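You operate a simulated robot arm through the tools that you are given. There is no shell and no other tool. Be economical: measure what you need, move in short steps, check, and stop when the job is done.

Carry out the task below with a simulated robot arm. There is one attempt and no reset: what you move stays moved.

## Task
Take the mallet with black grip and put it on the white small saucer.

Only the result counts: the job must be done as asked and must still hold three seconds after the hand-in. Knocking over, shifting, dropping, spilling or breaking anything else fails it.

## Robot
A 7-joint arm with a two-finger parallel gripper, fixed in place. Base frame: the origin is at the foot of the arm, x ahead of it, y to its left, z up; the work surface is at about z = 0. Units: m, rad, N and s.
With the tool pointing down near the work surface it reaches from about 0.22 to 0.58 m from the base axis. Its first joint turns from -1.152 to 1.152 rad. Payload 2.5 kg.
The tool frame sits at the grasp point between the pads (the TCP): z along the fingers, y along the line on which they close. The tips reach 0.023 m beyond it. Largest opening 0.094 m; finger width 0.038, thickness 0.01; the body of the gripper, 0.054 by 0.096 m, starts 0.039 m behind the TCP.
Orientation is that of the tool frame in the base frame, as a unit quaternion [x, y, z, w]. With the fingers straight down and closing along the base's y, the tool's x points along the base's -x, its y along +y and its z along -z.

## Interface
- The arm moves only by the tool step_arm. Its argument "moves" is a list of rows, each an object (a shift or turn left out is 0, a gripper value left out holds the last) with "xyz": the shift along the tool's x, y, z in m, a list of three; "delta_rot": the turn, a rotation vector about the tool's x, y, z in rad, a list of three; "hand": the closure, from 0 (fully open) to 1 (shut). In form: [{"xyz": [dx, dy, dz], "delta_rot": [ax, ay, az], "hand": hand}, ...]. A call has 1 to 8 rows; each row is the pose to reach, as a shift and turn from the pose commanded when the call began, along the tool's axes at that moment. A row lasts 0.2 s, in which the tool goes at most 0.05 m and 0.15 rad; a call with a longer step from one row to the next is refused whole, and so is a gripper value outside its range. A pose out of reach is approached as far as the arm can. The call stops where the force on the tool passes 40 N (or 10 N more than at its start, if that is more) or the arm is blocked; 0.2 s more then pass. The fingers move at their own pace (about 0.108 m/s each) and stop on an object; they squeeze with about 31 N. The grip force told is the motor's: it shows also when the fingers shut on nothing. Time passes only in rows, and 0.2 s behind the last, so rows that repeat a pose let the fingers close. It gives the time, the measured TCP pose, the force on the tool (base axes), the opening and the grip force at its end, in the units of the frame above (readings bear some noise), and new pictures: "show" is both (left out), scene, wrist or none.
- Cameras (640 x 400 px; columns grow to the right, rows downward): "scene" is fixed at [0.1029, -0.4, 0.5493]; the picture's right is [0.91, -0.42, 0.00], its down [-0.26, -0.55, -0.80] and it looks along [0.34, 0.72, -0.60] (base axes); focal length 310 px, centre (320, 200). "wrist" rides on the gripper at [0.086, 0.016, -0.074] in the tool frame; the picture's right is [-0.18, 0.98, 0.00], its down [-0.58, -0.11, -0.81] and it looks along [-0.79, -0.15, 0.59] (tool axes); focal length 243 px, centre (320, 200). There is no depth. A picture from a camera that has moved, and an enlarged one, comes with that camera's place and axes in the base frame and with its lens. The place of the scene camera against the robot may be out by one fixed shift of up to 0.012 m in any direction.
- zoom(camera, box): a new picture of the part [left, top, right, bottom] of that camera's present view, enlarged. The clock stands still meanwhile.
- close_job(): hands the job in; it is judged then, once.

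Go step by step. Nothing tells you positions but the pictures and the camera data: compare them with the known pose of the tool, close in by small moves and look again before you grip or let go. The budget is 90 turns and 200 pictures, counting those below and the enlarged ones. Unless the task says otherwise, let go and move clear before handing in, and close with one line.

The tools are called as name(argument=value, ...) on one line, values as JSON. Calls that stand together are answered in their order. step_arm: Moves the arm, as the interface text tells. Its arguments: {"type":"object","properties":{"moves":{"type":"array","items":{"type":"object","properties":{"xyz":{"type":"array","items":{"type":"number"}},"delta_rot":{"type":"array","items":{"type":"number"}},"hand":{"type":"number"}}}},"show":{"type":"string","enum":["both","scene","wrist","none"]}},"required":["moves"]} The other tools are called the same way: zoom (camera, box) takes an enlarged picture of a part of a camera's view; close_job () hands the job in.

At the start:

```text
clock: 0.0
tcp_pos: [0.3238, 0.0143, 0.3089]
orientation: [0.0, 1.0, 0.0, 0.0]
contact_force: [0.2, -0.5, 0.6]
gripper_width: 0.0937
grip_force: 0.0
```

scene: 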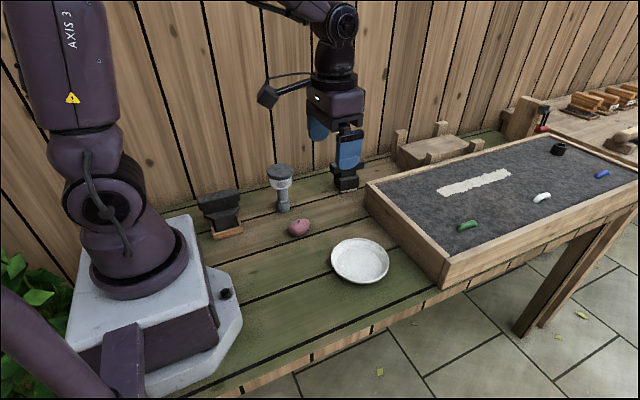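
wrist: 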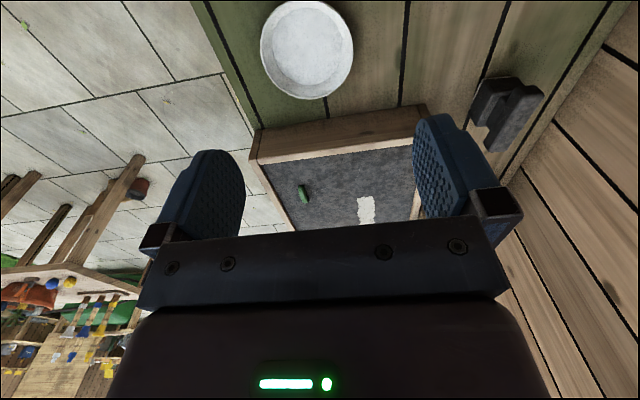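

I see a white saucer, a potato-like object, a couple of upright items and a dark object near the gripper. I'll zoom in to identify the mallet.

zoom(camera="scene", box=[180, 140, 400, 290])

zoom(camera="wrist", box=[240, 0, 640, 240])

```text
2.67 times, centred on (290, 215) of scene
camera zoom: at [0.1029, -0.4, 0.5493], right [0.91, -0.42, 0.0], down [-0.26, -0.55, -0.8], along [0.34, 0.72, -0.6], focal length 828 px, centre (400, 160)
```

zoom: 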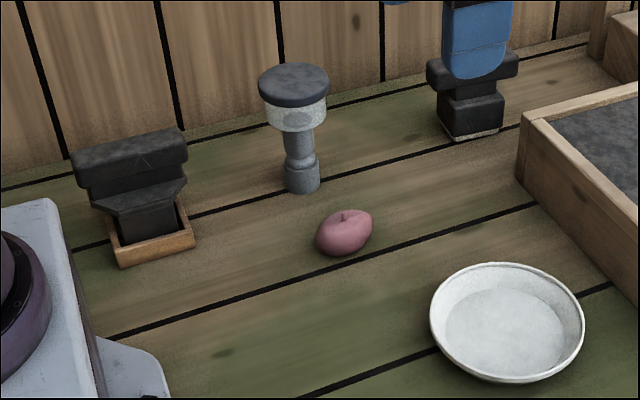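

```text
1.60 times, centred on (440, 120) of wrist
camera zoom: at [0.2392, 0.0293, 0.3806], right [0.18, 0.98, 0.0], down [0.58, -0.11, 0.81], along [0.79, -0.15, -0.59], focal length 388 px, centre (128, 328)
```

zoom: 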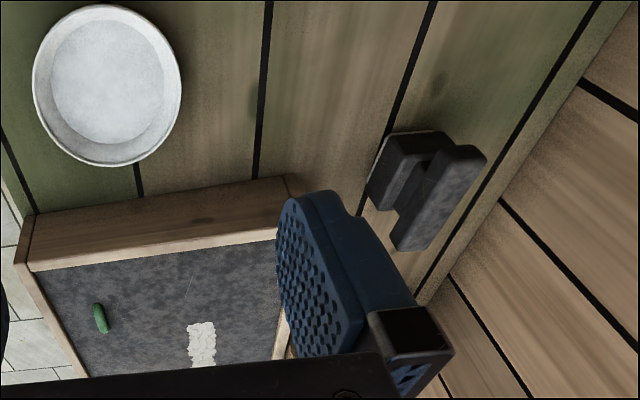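

The candidates look alike, so I need a closer view of each.

zoom(camera="scene", box=[190, 175, 254, 245])

zoom(camera="scene", box=[258, 155, 308, 215])

zoom(camera="scene", box=[320, 145, 380, 200])

zoom(camera="scene", box=[490, 60, 640, 170])

```text
5.71 times, centred on (222, 210) of scene
camera zoom: at [0.1029, -0.4, 0.5493], right [0.91, -0.42, 0.0], down [-0.26, -0.55, -0.8], along [0.34, 0.72, -0.6], focal length 1774 px, centre (880, 143)
```

zoom: 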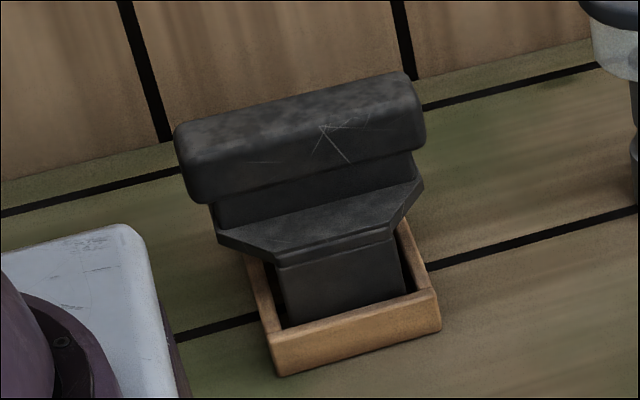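

```text
6.67 times, centred on (283, 185) of scene
camera zoom: at [0.1029, -0.4, 0.5493], right [0.91, -0.42, 0.0], down [-0.26, -0.55, -0.8], along [0.34, 0.72, -0.6], focal length 2070 px, centre (567, 300)
```

zoom: 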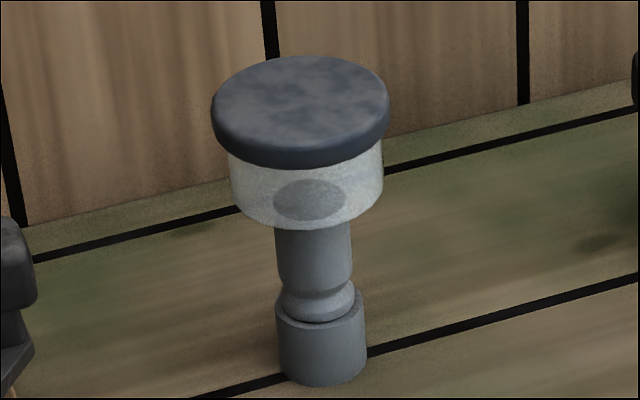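

```text
7.27 times, centred on (350, 172) of scene
camera zoom: at [0.1029, -0.4, 0.5493], right [0.91, -0.42, 0.0], down [-0.26, -0.55, -0.8], along [0.34, 0.72, -0.6], focal length 2258 px, centre (102, 400)
```

zoom: 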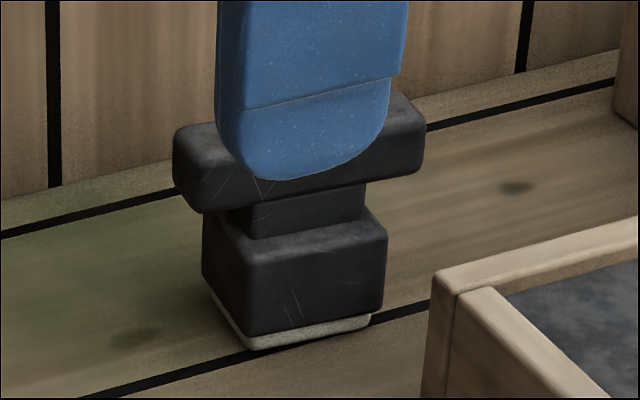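

```text
3.64 times, centred on (565, 115) of scene
camera zoom: at [0.1029, -0.4, 0.5493], right [0.91, -0.42, 0.0], down [-0.26, -0.55, -0.8], along [0.34, 0.72, -0.6], focal length 1129 px, centre (-571, 509)
```

zoom: 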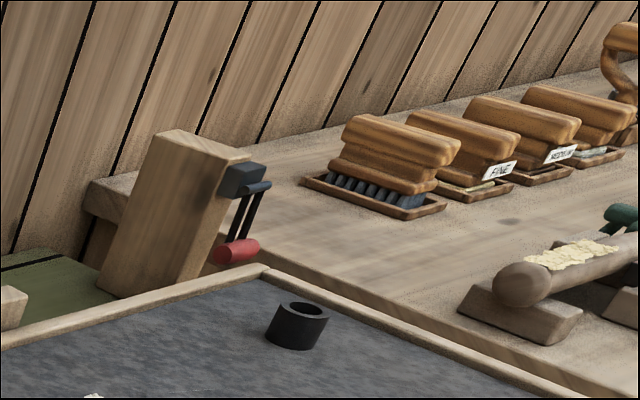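

None is clearly a mallet yet. I'll inspect the rest of the area before deciding.

zoom(camera="scene", box=[360, 110, 520, 210])

zoom(camera="scene", box=[0, 200, 260, 400])

zoom(camera="wrist", box=[0, 150, 180, 400])

```text
4.00 times, centred on (440, 160) of scene
camera zoom: at [0.1029, -0.4, 0.5493], right [0.91, -0.42, 0.0], down [-0.26, -0.55, -0.8], along [0.34, 0.72, -0.6], focal length 1242 px, centre (-160, 360)
```

zoom: 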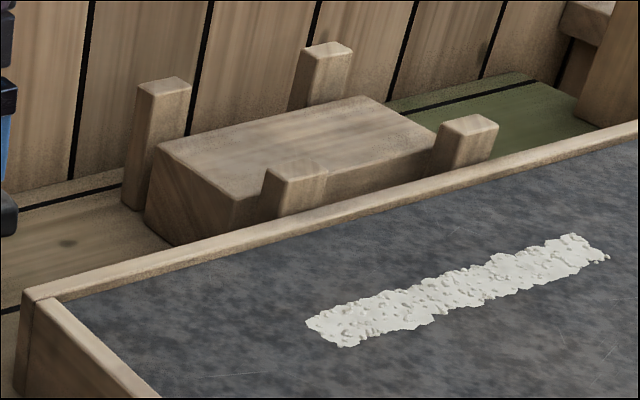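

```text
2.00 times, centred on (130, 300) of scene
camera zoom: at [0.1029, -0.4, 0.5493], right [0.91, -0.42, 0.0], down [-0.26, -0.55, -0.8], along [0.34, 0.72, -0.6], focal length 621 px, centre (700, 0)
```

zoom: 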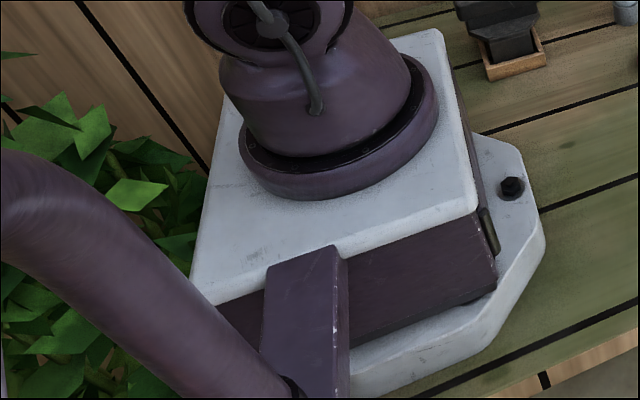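

```text
1.60 times, centred on (90, 275) of wrist
camera zoom: at [0.2392, 0.0293, 0.3806], right [0.18, 0.98, 0.0], down [0.58, -0.11, 0.81], along [0.79, -0.15, -0.59], focal length 388 px, centre (688, 80)
```

zoom: 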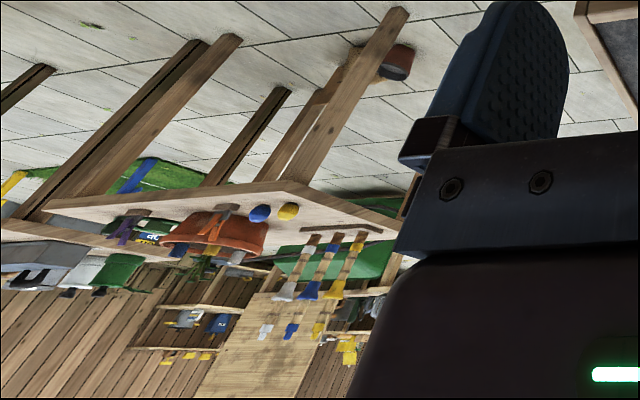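

The mallet is not identified yet. I'll turn the wrist camera toward +y to see the left, middle and right tools from closer in, staying high.

step_arm(moves=[{"xyz": [0.01, -0.02, 0], "delta_rot": [0, 0, -0.15]}, {"xyz": [0.02, -0.04, 0], "delta_rot": [0, 0, -0.3]}, {"xyz": [0.03, -0.06, 0], "delta_rot": [0, 0, -0.45]}, {"xyz": [0.03, -0.08, 0], "delta_rot": [0, 0, -0.6]}, {"xyz": [0.03, -0.1, 0], "delta_rot": [0, 0, -0.75]}, {"xyz": [0.03, -0.1, 0.02], "delta_rot": [0, 0, -0.9]}, {"xyz": [0.03, -0.1, 0.04], "delta_rot": [0, 0, -1.05]}, {"xyz": [0.03, -0.1, 0.06], "delta_rot": [0, 0, -1.2]}], show="none")

step_arm(moves=[{"delta_rot": [0, 0, -0.15]}, {"delta_rot": [0, 0, -0.3]}, {"delta_rot": [0, 0, -0.37]}])

```text
clock: 1.8
tcp_pos: [0.2951, -0.0852, 0.247]
orientation: [-0.566, 0.825, 0.0, 0.0]
contact_force: [-1.2, -0.1, 0.1]
gripper_width: 0.0938
grip_force: 0.1
```

```text
clock: 2.6
tcp_pos: [0.294, -0.0868, 0.2473]
orientation: [-0.707, 0.707, 0.0, 0.0]
contact_force: [-0.5, 0.2, 0.7]
gripper_width: 0.0939
grip_force: 0.0
camera wrist: at [0.2796, -0.1743, 0.3204], right [-0.98, 0.18, 0.0], down [0.11, 0.58, 0.81], along [0.15, 0.79, -0.59], focal length 243 px, centre (320, 200)
```

scene: 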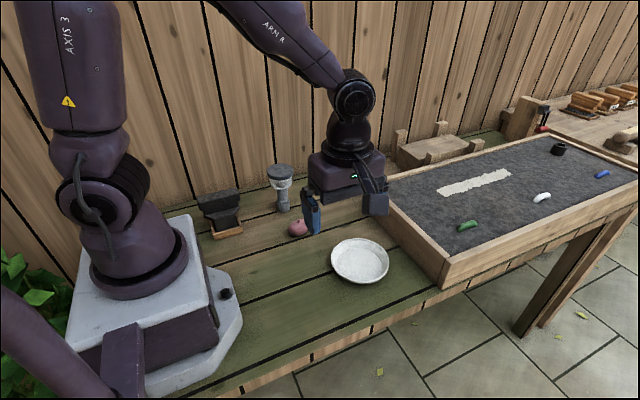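
wrist: 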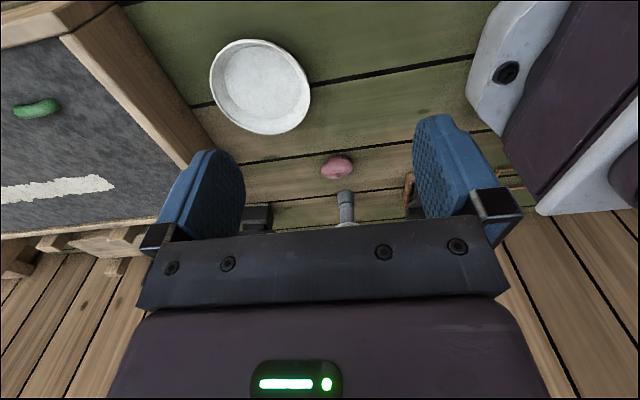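

The tools are hidden behind the gripper. I'll move toward +y and up so they come into the top part of the picture.

step_arm(moves=[{"xyz": [-0.04, 0, -0.02]}, {"xyz": [-0.08, 0, -0.04]}, {"xyz": [-0.12, 0, -0.06]}, {"xyz": [-0.16, 0, -0.06]}])

```text
clock: 3.6
tcp_pos: [0.2924, 0.0748, 0.3095]
orientation: [-0.706, 0.708, 0.0, 0.0]
contact_force: [0.9, -0.1, -0.1]
gripper_width: 0.0938
grip_force: 0.2
camera wrist: at [0.2781, -0.013, 0.3824], right [-0.98, 0.19, 0.0], down [0.11, 0.58, 0.81], along [0.15, 0.79, -0.59], focal length 243 px, centre (320, 200)
```

scene: 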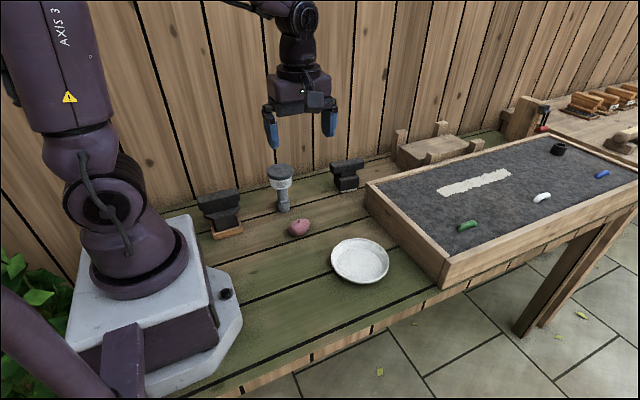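
wrist: 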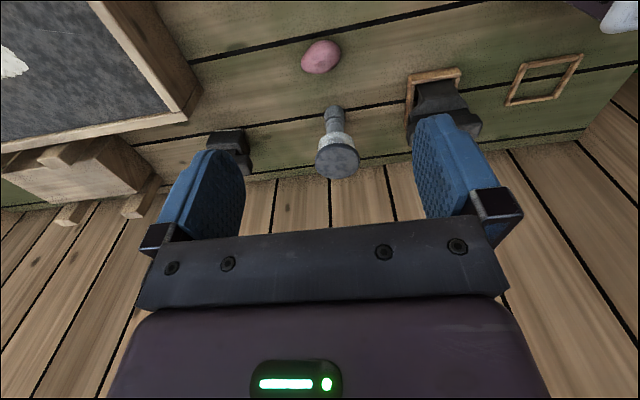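

There is also an empty wooden frame near the base. Zooming in on everything in view.

zoom(camera="wrist", box=[380, 40, 600, 180])

zoom(camera="wrist", box=[280, 30, 400, 190])

zoom(camera="scene", box=[322, 150, 372, 200])

```text
2.86 times, centred on (490, 110) of wrist
camera zoom: at [0.2781, -0.013, 0.3824], right [-0.98, 0.19, 0.0], down [0.11, 0.58, 0.81], along [0.15, 0.79, -0.59], focal length 693 px, centre (-166, 457)
```

zoom: 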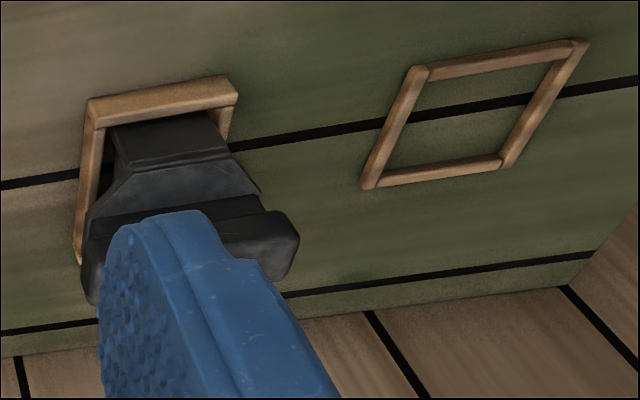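

```text
2.50 times, centred on (340, 110) of wrist
camera zoom: at [0.2781, -0.013, 0.3824], right [-0.98, 0.19, 0.0], down [0.11, 0.58, 0.81], along [0.15, 0.79, -0.59], focal length 606 px, centre (270, 425)
```

zoom: 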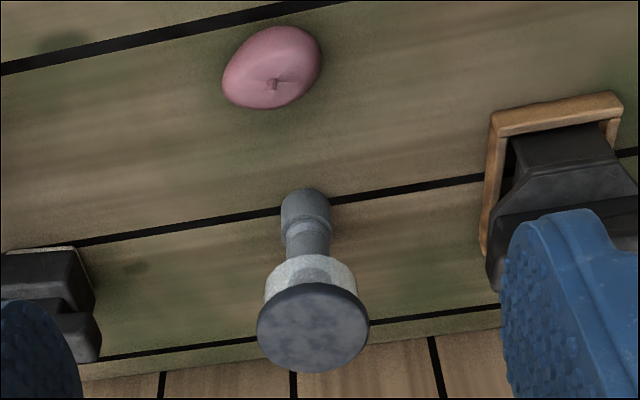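

```text
8.00 times, centred on (347, 175) of scene
camera zoom: at [0.1029, -0.4, 0.5493], right [0.91, -0.42, 0.0], down [-0.26, -0.55, -0.8], along [0.34, 0.72, -0.6], focal length 2484 px, centre (104, 400)
```

zoom: 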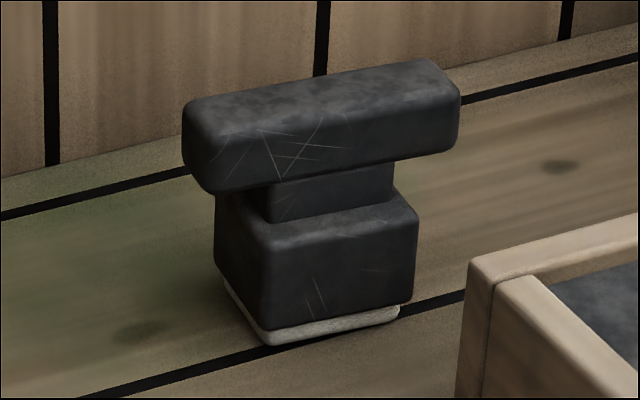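

The left black tool sits in a frame. I'll yaw the wrist camera toward it for a clear view.

step_arm(moves=[{"xyz": [0.01, 0, 0], "delta_rot": [0, 0, -0.14]}, {"xyz": [0.02, 0, 0], "delta_rot": [0, 0, -0.28]}, {"xyz": [0.03, 0, 0], "delta_rot": [0, 0, -0.42]}, {"xyz": [0.03, 0, 0], "delta_rot": [0, 0, -0.56]}], show="wrist")

zoom(camera="wrist", box=[240, 0, 440, 220])

```text
clock: 4.6
tcp_pos: [0.2962, 0.0436, 0.3084]
orientation: [0.876, -0.483, -0.001, -0.001]
contact_force: [0.2, 0.0, 0.1]
gripper_width: 0.0941
grip_force: 0.0
camera wrist: at [0.3286, -0.0387, 0.3809], right [-0.93, -0.37, 0.0], down [-0.22, 0.55, 0.81], along [-0.3, 0.75, -0.59], focal length 243 px, centre (320, 200)
```

wrist: 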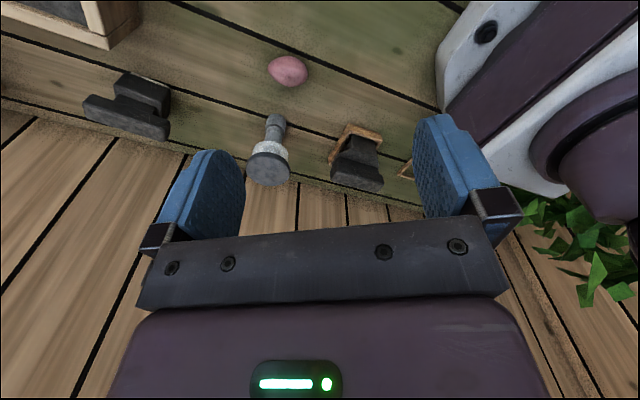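

```text
1.82 times, centred on (340, 110) of wrist
camera zoom: at [0.3286, -0.0387, 0.3809], right [-0.93, -0.37, 0.0], down [-0.22, 0.55, 0.81], along [-0.3, 0.75, -0.59], focal length 441 px, centre (284, 364)
```

zoom: 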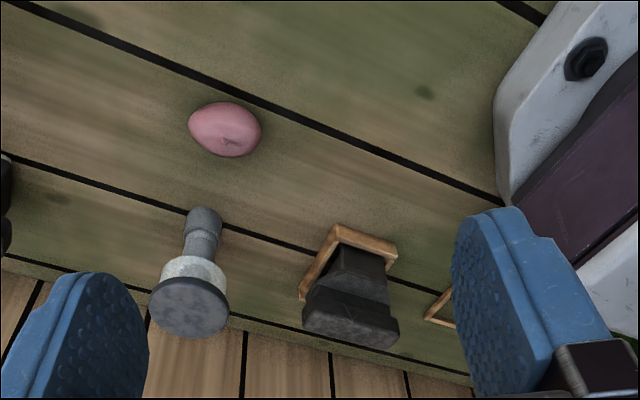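

A tighter zoom on the left tool and the middle one.

zoom(camera="wrist", box=[320, 115, 400, 200])

zoom(camera="wrist", box=[235, 105, 310, 190])

zoom(camera="wrist", box=[70, 60, 190, 150])

```text
4.71 times, centred on (360, 158) of wrist
camera zoom: at [0.3286, -0.0387, 0.3809], right [-0.93, -0.37, 0.0], down [-0.22, 0.55, 0.81], along [-0.3, 0.75, -0.59], focal length 1142 px, centre (132, 400)
```

zoom: 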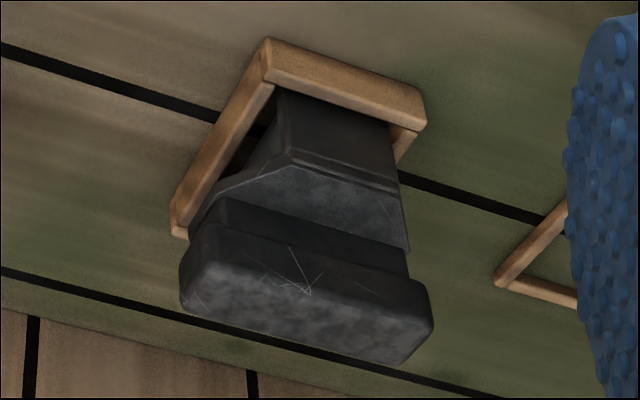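

```text
4.71 times, centred on (272, 148) of wrist
camera zoom: at [0.3286, -0.0387, 0.3809], right [-0.93, -0.37, 0.0], down [-0.22, 0.55, 0.81], along [-0.3, 0.75, -0.59], focal length 1142 px, centre (544, 447)
```

zoom: 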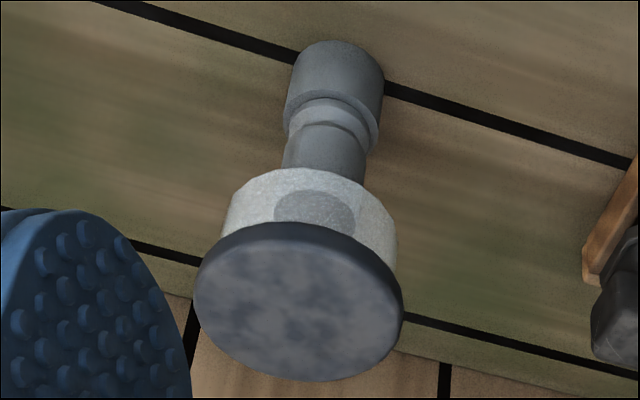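

```text
4.44 times, centred on (130, 105) of wrist
camera zoom: at [0.3286, -0.0387, 0.3809], right [-0.93, -0.37, 0.0], down [-0.22, 0.55, 0.81], along [-0.3, 0.75, -0.59], focal length 1078 px, centre (1164, 622)
```

zoom: 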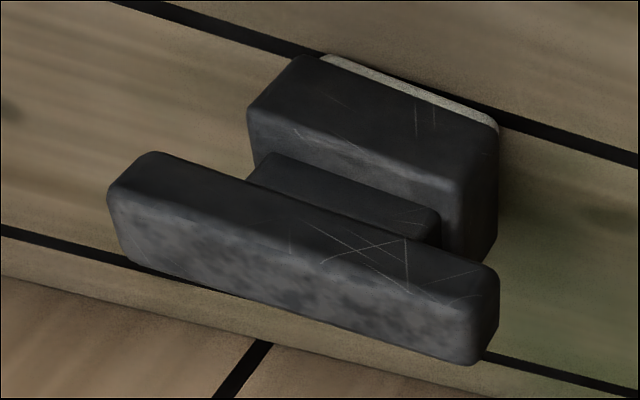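

The background bench holds similar tools in trays, which may show what each one is. I'll zoom in on it.

zoom(camera="scene", box=[560, 60, 640, 120])

zoom(camera="scene", box=[540, 115, 640, 195])

zoom(camera="scene", box=[264, 160, 300, 190])

```text
6.67 times, centred on (600, 90) of scene
camera zoom: at [0.1029, -0.4, 0.5493], right [0.91, -0.42, 0.0], down [-0.26, -0.55, -0.8], along [0.34, 0.72, -0.6], focal length 2070 px, centre (-1547, 933)
```

zoom: 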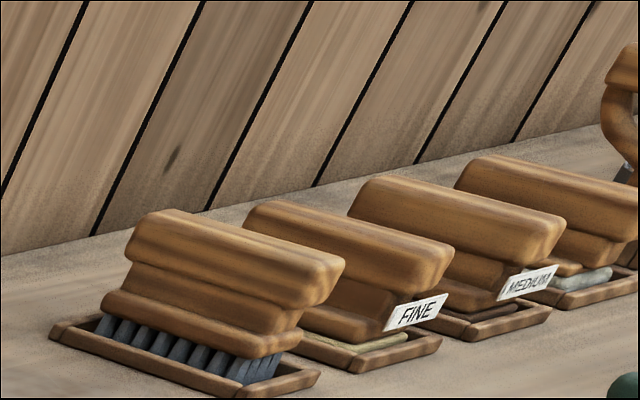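

```text
5.00 times, centred on (590, 155) of scene
camera zoom: at [0.1029, -0.4, 0.5493], right [0.91, -0.42, 0.0], down [-0.26, -0.55, -0.8], along [0.34, 0.72, -0.6], focal length 1553 px, centre (-1030, 425)
```

zoom: 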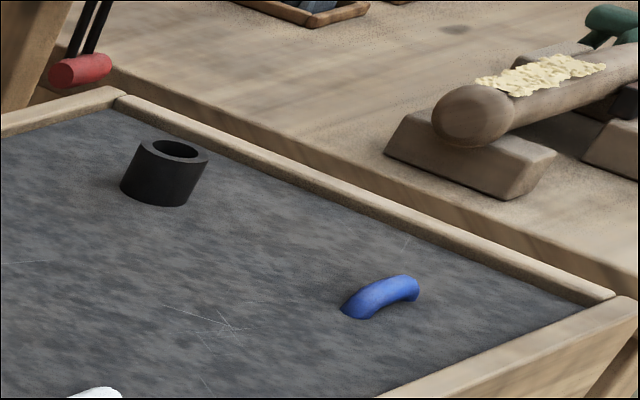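

```text
13.33 times, centred on (282, 175) of scene
camera zoom: at [0.1029, -0.4, 0.5493], right [0.91, -0.42, 0.0], down [-0.26, -0.55, -0.8], along [0.34, 0.72, -0.6], focal length 4140 px, centre (827, 533)
```

zoom: 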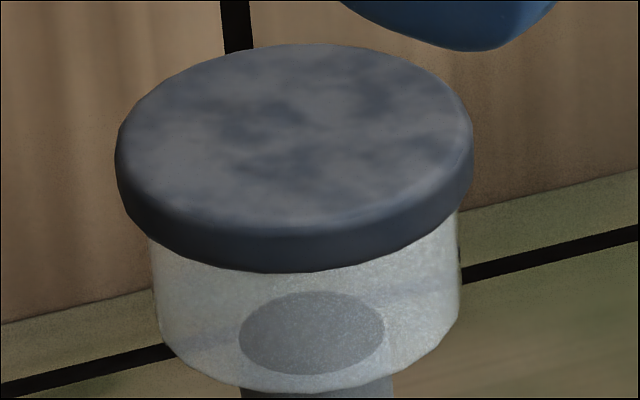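

The background tools are brushes and sanders. I'll bring the wrist camera closer to the left tool, with the fingertips kept above 0.15 m, to see its working end.

step_arm(moves=[{"xyz": [-0.033, 0.006, 0.03]}, {"xyz": [-0.066, 0.012, 0.06]}, {"xyz": [-0.1, 0.018, 0.09]}, {"xyz": [-0.12, 0.023, 0.11]}])

zoom(camera="wrist", box=[240, 40, 440, 220])

```text
clock: 5.6
tcp_pos: [0.2096, 0.1347, 0.1958]
orientation: [0.875, -0.485, -0.001, 0.0]
contact_force: [0.0, 0.1, 0.1]
gripper_width: 0.0941
grip_force: 0.1
camera wrist: at [0.2434, 0.05, 0.2682], right [-0.93, -0.36, 0.0], down [-0.22, 0.55, 0.81], along [-0.29, 0.75, -0.59], focal length 243 px, centre (320, 200)
```

scene: 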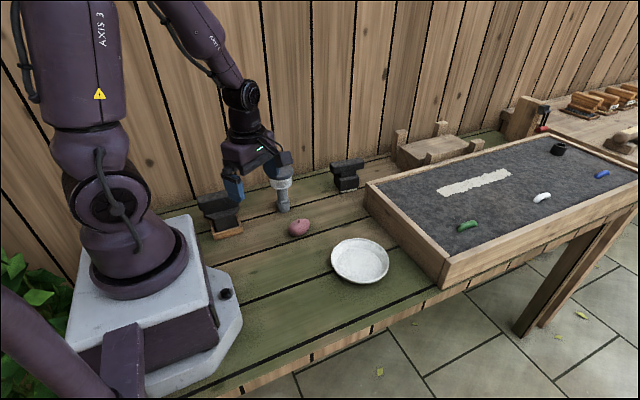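
wrist: 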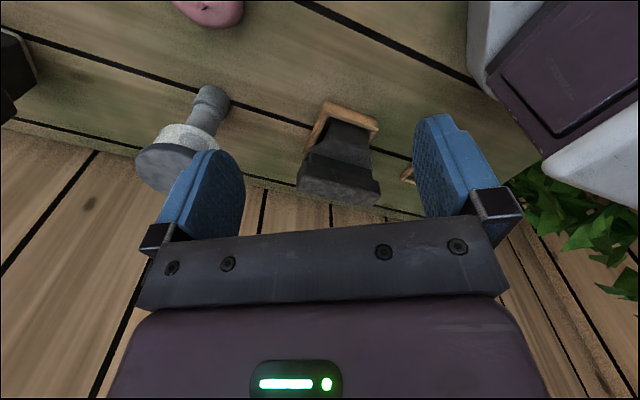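

```text
2.22 times, centred on (340, 130) of wrist
camera zoom: at [0.2434, 0.05, 0.2682], right [-0.93, -0.36, 0.0], down [-0.22, 0.55, 0.81], along [-0.29, 0.75, -0.59], focal length 539 px, centre (276, 356)
```

zoom: 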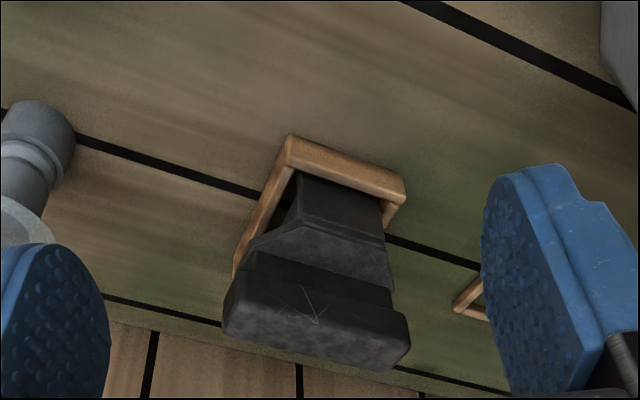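

The left tool's lower end is still unclear. I'll drop lower and tilt the camera for a flatter side view of it, over an empty part of the bench.

step_arm(moves=[{"xyz": [0.01, 0.006, 0.01], "delta_rot": [0, -0.12, 0]}, {"xyz": [0.02, 0.013, 0.025], "delta_rot": [0, -0.24, 0]}, {"xyz": [0.027, 0.019, 0.045], "delta_rot": [0, -0.35, 0]}, {"xyz": [0.027, 0.019, 0.06], "delta_rot": [0, -0.35, 0]}], show="wrist")

zoom(camera="wrist", box=[240, 60, 420, 220])

```text
clock: 6.6
tcp_pos: [0.2082, 0.1012, 0.1351]
orientation: [0.862, -0.477, -0.153, -0.085]
contact_force: [0.2, 0.1, -0.5]
gripper_width: 0.094
grip_force: 0.2
camera wrist: at [0.252, 0.0016, 0.1739], right [-0.92, -0.38, 0.06], down [-0.05, 0.29, 0.96], along [-0.38, 0.88, -0.28], focal length 243 px, centre (320, 200)
```

wrist: 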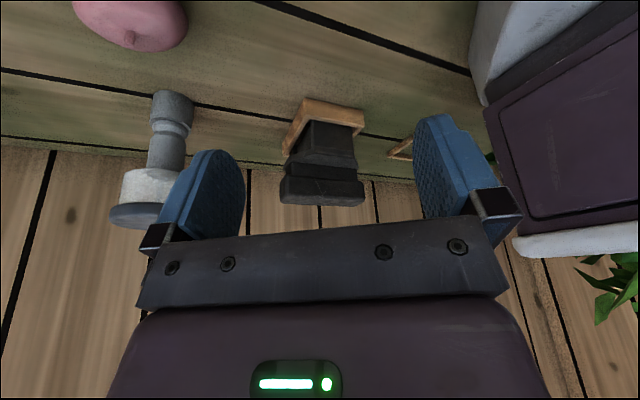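

```text
2.50 times, centred on (330, 140) of wrist
camera zoom: at [0.252, 0.0016, 0.1739], right [-0.92, -0.38, 0.06], down [-0.05, 0.29, 0.96], along [-0.38, 0.88, -0.28], focal length 606 px, centre (295, 350)
```

zoom: 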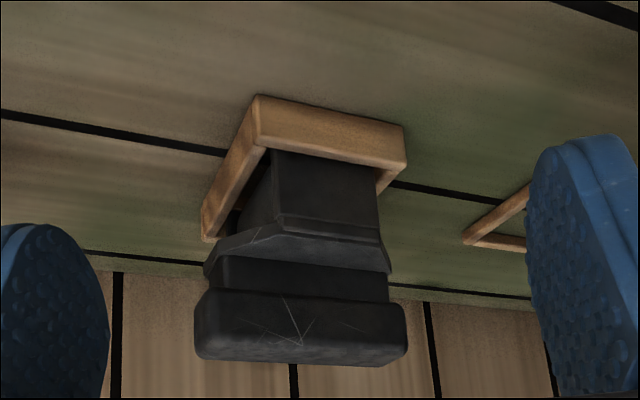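

The left tool has a smooth octagonal block head. The right one has a rectangular block with a thin pale pad. I'll go back up and turn the camera toward the right tool and the background bench to compare.

step_arm(moves=[{"xyz": [0.02, 0, -0.04]}, {"xyz": [0.03, 0, -0.08], "delta_rot": [0, 0.12, 0]}, {"xyz": [0.03, 0, -0.1], "delta_rot": [0, 0.24, 0]}, {"xyz": [0.03, 0, -0.12], "delta_rot": [0, 0.35, 0]}], show="none")

step_arm(moves=[{"delta_rot": [0, 0, 0.15]}, {"delta_rot": [0, 0, 0.3]}, {"delta_rot": [0, 0, 0.45]}, {"delta_rot": [0, 0, 0.6]}, {"delta_rot": [0, 0, 0.75]}, {"delta_rot": [0, 0, 0.9]}, {"delta_rot": [0, 0, 1.05]}, {"delta_rot": [0, 0, 1.2]}], show="wrist")

```text
clock: 7.6
tcp_pos: [0.2472, 0.0432, 0.2395]
orientation: [0.874, -0.485, 0.001, 0.0]
contact_force: [0.5, 0.1, 0.2]
gripper_width: 0.094
grip_force: 0.0
```

```text
clock: 9.4
tcp_pos: [0.2466, 0.0437, 0.2404]
orientation: [-0.447, 0.895, 0.0, 0.0]
contact_force: [-0.4, 0.5, 0.4]
gripper_width: 0.094
grip_force: 0.0
camera wrist: at [0.1828, -0.0176, 0.3131], right [-0.68, 0.74, 0.0], down [0.44, 0.4, 0.81], along [0.59, 0.54, -0.59], focal length 243 px, centre (320, 200)
```

wrist: 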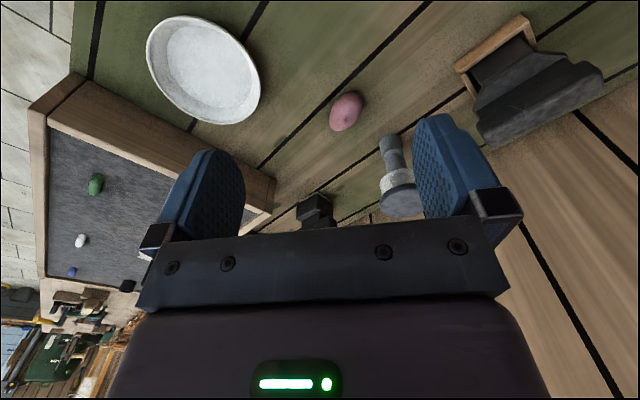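

This gives a good view of the left tool from another side, plus the background bench. Zooming in on both.

zoom(camera="wrist", box=[440, 0, 620, 150])

zoom(camera="wrist", box=[0, 270, 150, 400])

```text
2.67 times, centred on (530, 75) of wrist
camera zoom: at [0.1828, -0.0176, 0.3131], right [-0.68, 0.74, 0.0], down [0.44, 0.4, 0.81], along [0.59, 0.54, -0.59], focal length 647 px, centre (-240, 533)
```

zoom: 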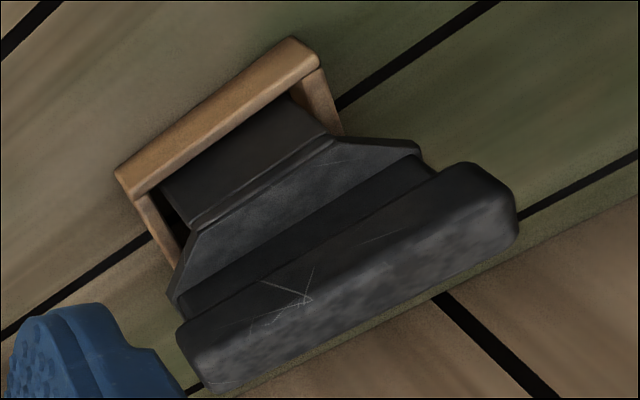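

```text
3.08 times, centred on (75, 335) of wrist
camera zoom: at [0.1828, -0.0176, 0.3131], right [-0.68, 0.74, 0.0], down [0.44, 0.4, 0.81], along [0.59, 0.54, -0.59], focal length 746 px, centre (1074, -215)
```

zoom: 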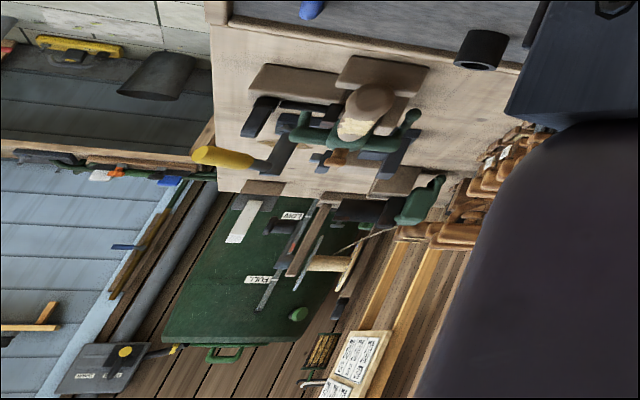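

The left tool is a tall block with chamfered corners. I'll take one closer look at the right tool and its pale pad before deciding.

step_arm(moves=[{"xyz": [-0.045, -0.009, 0]}, {"xyz": [-0.09, -0.018, 0]}, {"xyz": [-0.135, -0.025, 0.01]}], show="wrist")

zoom(camera="wrist", box=[240, 80, 420, 230])

```text
clock: 10.2
tcp_pos: [0.3474, 0.1382, 0.2317]
orientation: [-0.447, 0.894, 0.0, 0.0]
contact_force: [-0.1, 0.5, -0.6]
gripper_width: 0.0939
grip_force: 0.1
camera wrist: at [0.285, 0.076, 0.3048], right [-0.68, 0.74, 0.0], down [0.44, 0.4, 0.81], along [0.59, 0.55, -0.59], focal length 243 px, centre (320, 200)
```

wrist: 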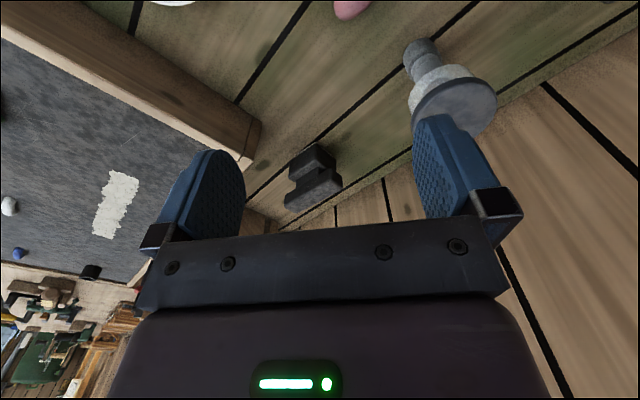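

```text
2.67 times, centred on (330, 155) of wrist
camera zoom: at [0.285, 0.076, 0.3048], right [-0.68, 0.74, 0.0], down [0.44, 0.4, 0.81], along [0.59, 0.55, -0.59], focal length 647 px, centre (293, 320)
```

zoom: 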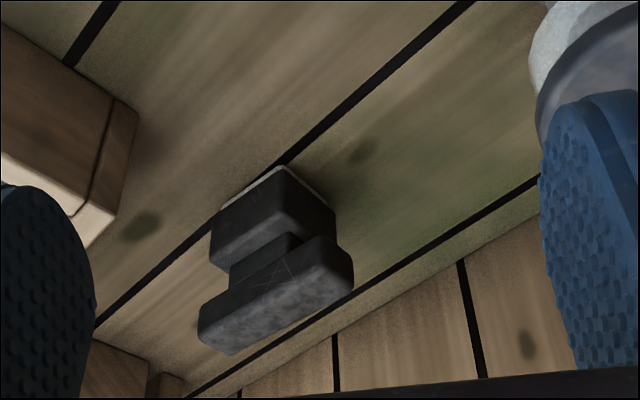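

The right tool has a compact, cube-like head with a thin pale striking face. The left one has a wide guard plate and sits in a tray, like the brushes and sanders on the bench behind. The right one fits "mallet" best, so I'll align with its grip bar, at about (0.50, 0.26), and look closer.

step_arm(moves=[{"xyz": [-0.02, 0, 0], "delta_rot": [0, 0, 0.145]}, {"xyz": [-0.04, 0, 0], "delta_rot": [0, 0, 0.29]}, {"xyz": [-0.06, 0, 0], "delta_rot": [0, 0, 0.435]}, {"xyz": [-0.08, 0.005, 0], "delta_rot": [0, 0, 0.58]}, {"xyz": [-0.1, 0.01, 0], "delta_rot": [0, 0, 0.725]}, {"xyz": [-0.118, 0.01, 0], "delta_rot": [0, 0, 0.87]}, {"xyz": [-0.118, 0.01, 0], "delta_rot": [0, 0, 1.015]}, {"xyz": [-0.118, 0.01, 0], "delta_rot": [0, 0, 1.159]}])

zoom(camera="wrist", box=[220, 20, 440, 220])

```text
clock: 12.0
tcp_pos: [0.4086, 0.2377, 0.2295]
orientation: [0.115, 0.993, -0.001, -0.001]
contact_force: [-0.1, -0.3, 0.1]
gripper_width: 0.0941
grip_force: 0.2
camera wrist: at [0.3295, 0.2719, 0.303], right [0.41, 0.91, 0.0], down [0.54, -0.24, 0.81], along [0.74, -0.33, -0.59], focal length 243 px, centre (320, 200)
```

scene: 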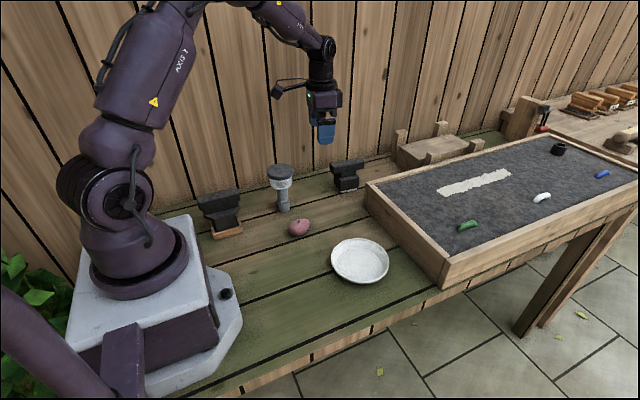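
wrist: 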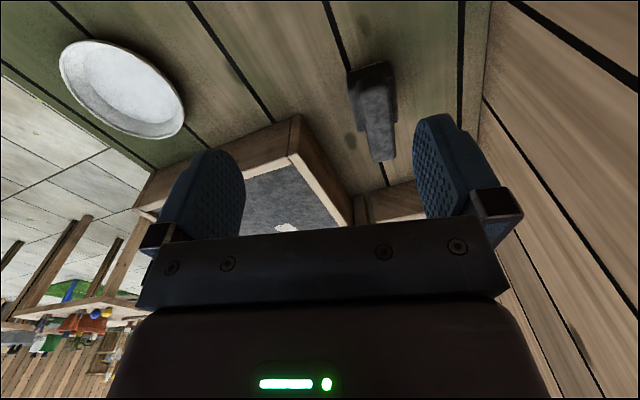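

```text
2.00 times, centred on (330, 120) of wrist
camera zoom: at [0.3295, 0.2719, 0.303], right [0.41, 0.91, 0.0], down [0.54, -0.24, 0.81], along [0.74, -0.33, -0.59], focal length 485 px, centre (300, 360)
```

zoom: 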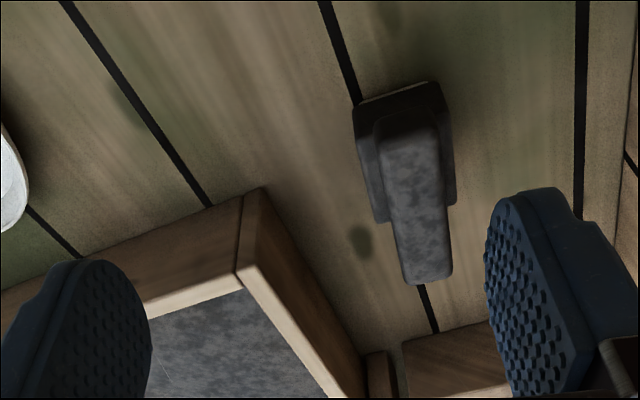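

I put the grip bar's centre at about (0.506, 0.264), top at about z 0.085, running some 7° off x. I'll move above it at z 0.16 with the fingers partly closed, then check.

step_arm(moves=[{"xyz": [-0.03, 0.016, 0.02], "delta_rot": [0, 0, -0.05], "hand": 0.25}, {"xyz": [-0.06, 0.032, 0.04], "delta_rot": [0, 0, -0.1], "hand": 0.25}, {"xyz": [-0.0886, 0.0474, 0.07], "delta_rot": [0, 0, -0.1], "hand": 0.25}])

zoom(camera="scene", box=[310, 120, 390, 200])

```text
clock: 12.8
tcp_pos: [0.5027, 0.2612, 0.1625]
orientation: [0.065, 0.998, 0.0, 0.001]
contact_force: [0.2, 0.7, 0.7]
gripper_width: 0.0706
grip_force: 0.1
camera wrist: at [0.4211, 0.2869, 0.2345], right [0.31, 0.95, 0.0], down [0.56, -0.18, 0.81], along [0.77, -0.25, -0.59], focal length 243 px, centre (320, 200)
```

scene: 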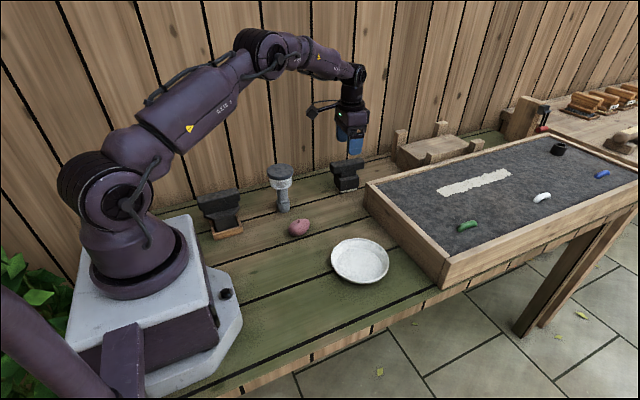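
wrist: 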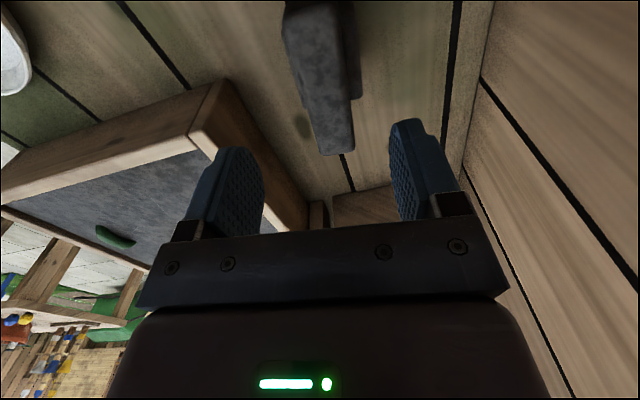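

```text
5.00 times, centred on (350, 160) of scene
camera zoom: at [0.1029, -0.4, 0.5493], right [0.91, -0.42, 0.0], down [-0.26, -0.55, -0.8], along [0.34, 0.72, -0.6], focal length 1553 px, centre (170, 400)
```

zoom: 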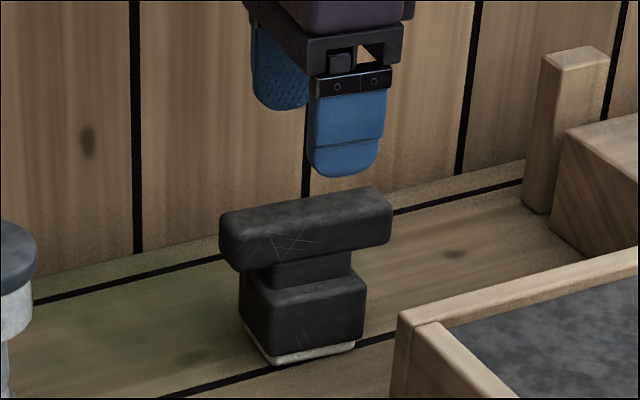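

The fingers straddle the bar and line up with it. Next I go down to z of about 0.075 in small steps and check before closing.

step_arm(moves=[{"xyz": [0, 0.001, 0.03]}, {"xyz": [0, 0.001, 0.06]}, {"xyz": [0, 0.001, 0.085]}, {"xyz": [0, 0.001, 0.085]}])

zoom(camera="scene", box=[310, 130, 390, 200])

```text
clock: 13.8
tcp_pos: [0.5056, 0.2614, 0.077]
orientation: [0.064, 0.998, 0.0, -0.001]
contact_force: [0.0, -0.2, 0.4]
gripper_width: 0.0704
grip_force: 0.2
camera wrist: at [0.4228, 0.2863, 0.1498], right [0.31, 0.95, 0.0], down [0.56, -0.18, 0.81], along [0.77, -0.25, -0.59], focal length 243 px, centre (320, 200)
```

scene: 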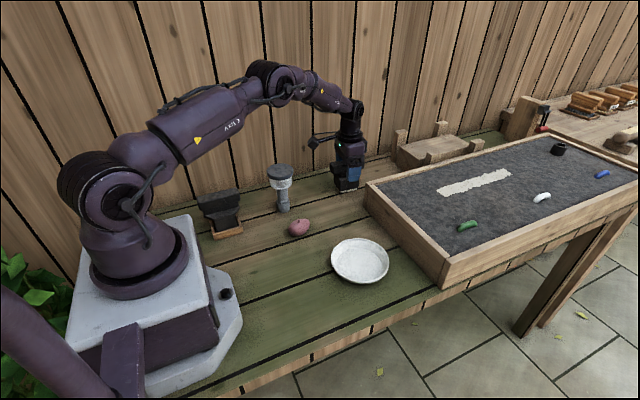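
wrist: 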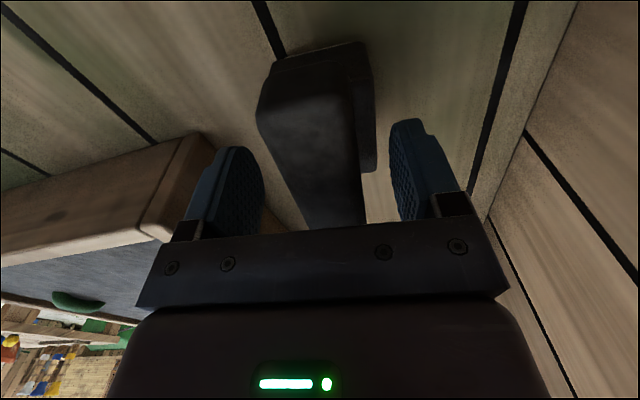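

```text
5.71 times, centred on (350, 165) of scene
camera zoom: at [0.1029, -0.4, 0.5493], right [0.91, -0.42, 0.0], down [-0.26, -0.55, -0.8], along [0.34, 0.72, -0.6], focal length 1774 px, centre (149, 400)
```

zoom: 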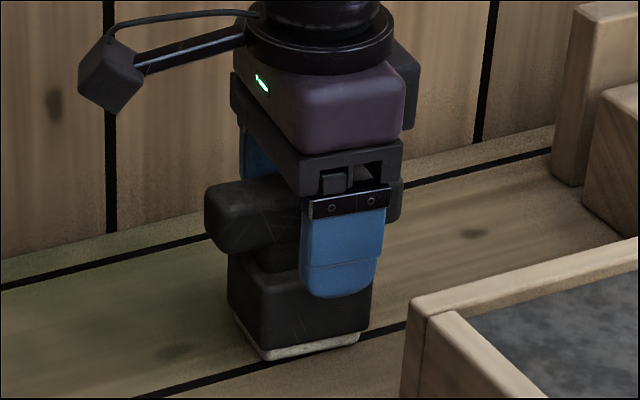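

The fingers bracket the bar, with the tips just above the head block. Closing now.

step_arm(moves=[{"xyz": [0.003, 0, 0], "hand": 0.25}, {"xyz": [0.003, 0, 0], "hand": 1}, {"xyz": [0.003, 0, 0], "hand": 1}, {"xyz": [0.003, 0, 0], "hand": 1}])

```text
clock: 14.8
tcp_pos: [0.5027, 0.2621, 0.0766]
orientation: [0.063, 0.998, 0.001, 0.001]
contact_force: [0.3, 4.7, 2.9]
gripper_width: 0.0299
grip_force: 30.7
camera wrist: at [0.4201, 0.2877, 0.1496], right [0.31, 0.95, 0.0], down [0.56, -0.18, 0.81], along [0.77, -0.25, -0.59], focal length 243 px, centre (320, 200)
```

scene: 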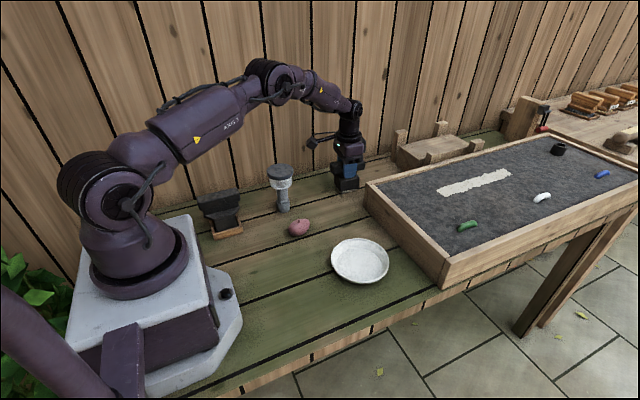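
wrist: 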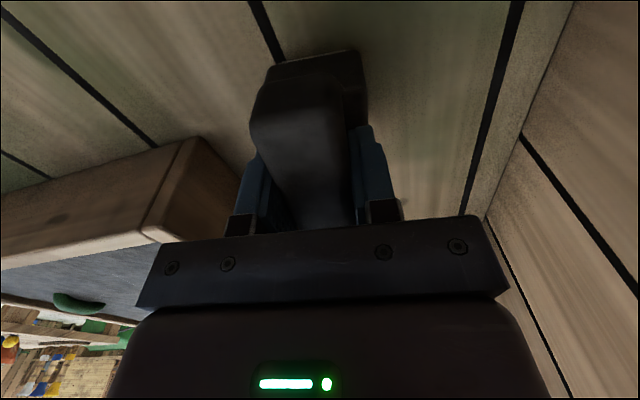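

Gripped at 30 mm width. I'll lift straight up and see what comes with it.

step_arm(moves=[{"xyz": [0, 0, -0.02]}, {"xyz": [0, 0, -0.05]}, {"xyz": [0, 0, -0.09]}, {"xyz": [0, 0, -0.13]}, {"xyz": [0.04, 0, -0.16]}, {"xyz": [0.08, -0.02, -0.18]}])

zoom(camera="scene", box=[270, 60, 400, 200])

```text
clock: 16.2
tcp_pos: [0.4193, 0.2515, 0.2508]
orientation: [0.065, 0.998, -0.001, 0.0]
contact_force: [-0.8, 0.4, -2.4]
gripper_width: 0.0299
grip_force: 30.6
camera wrist: at [0.3365, 0.2761, 0.3231], right [0.31, 0.95, 0.0], down [0.56, -0.18, 0.81], along [0.77, -0.25, -0.59], focal length 243 px, centre (320, 200)
```

scene: 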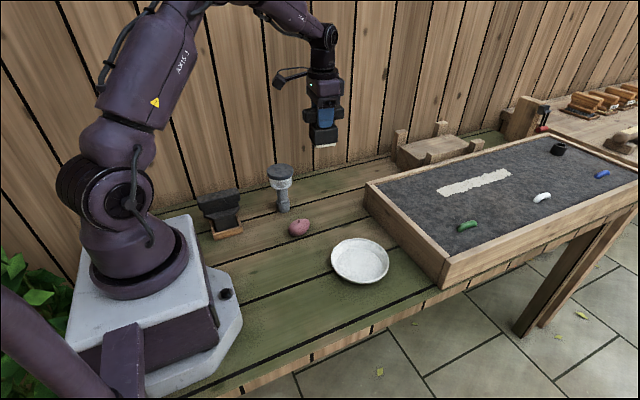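
wrist: 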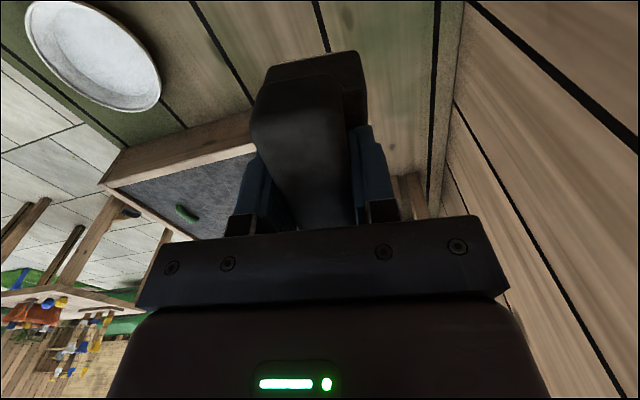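

```text
2.86 times, centred on (335, 130) of scene
camera zoom: at [0.103, -0.3999, 0.5493], right [0.91, -0.42, 0.0], down [-0.26, -0.55, -0.8], along [0.34, 0.72, -0.6], focal length 887 px, centre (277, 400)
```

zoom: 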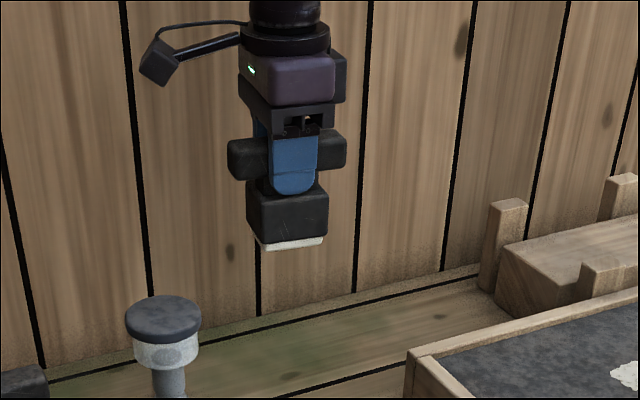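

It lifts cleanly. I'll move it away from the fence and tilt it so the scene camera can see the underside, as a check on what it is.

step_arm(moves=[{"xyz": [0.005, -0.04, -0.01]}, {"xyz": [0.01, -0.08, -0.03], "delta_rot": [0.1, 0, 0]}, {"xyz": [0.015, -0.12, -0.05], "delta_rot": [0.24, 0, 0]}, {"xyz": [0.02, -0.155, -0.05], "delta_rot": [0.38, 0, 0]}, {"xyz": [0.02, -0.155, -0.05], "delta_rot": [0.52, 0, 0]}, {"xyz": [0.02, -0.155, -0.05], "delta_rot": [0.66, 0, 0]}, {"xyz": [0.02, -0.155, -0.05], "delta_rot": [0.8, 0, 0]}, {"xyz": [0.02, -0.155, -0.05], "delta_rot": [0.94, 0, 0]}], show="scene")

zoom(camera="scene", box=[280, 60, 420, 200])

```text
clock: 18.0
tcp_pos: [0.3817, 0.1028, 0.3047]
orientation: [0.057, 0.889, -0.453, -0.03]
contact_force: [0.1, -0.2, -2.5]
gripper_width: 0.0298
grip_force: 30.7
```

scene: 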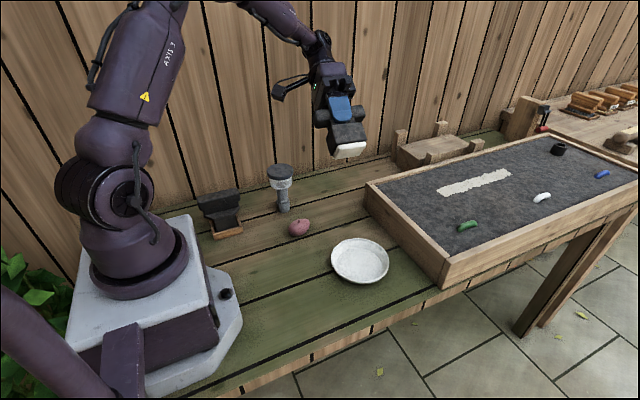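

```text
2.86 times, centred on (350, 130) of scene
camera zoom: at [0.1029, -0.4, 0.5493], right [0.91, -0.42, 0.0], down [-0.26, -0.55, -0.8], along [0.34, 0.72, -0.6], focal length 887 px, centre (234, 400)
```

zoom: 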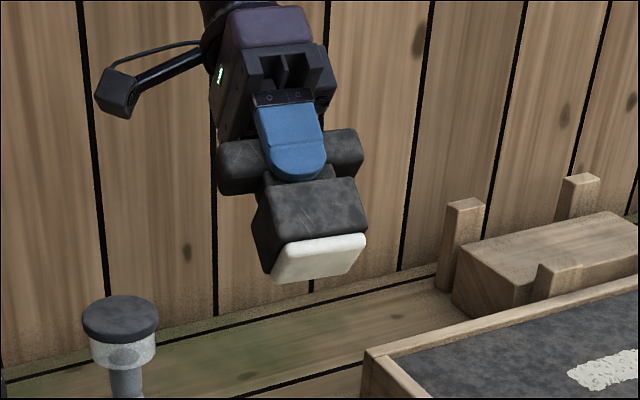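

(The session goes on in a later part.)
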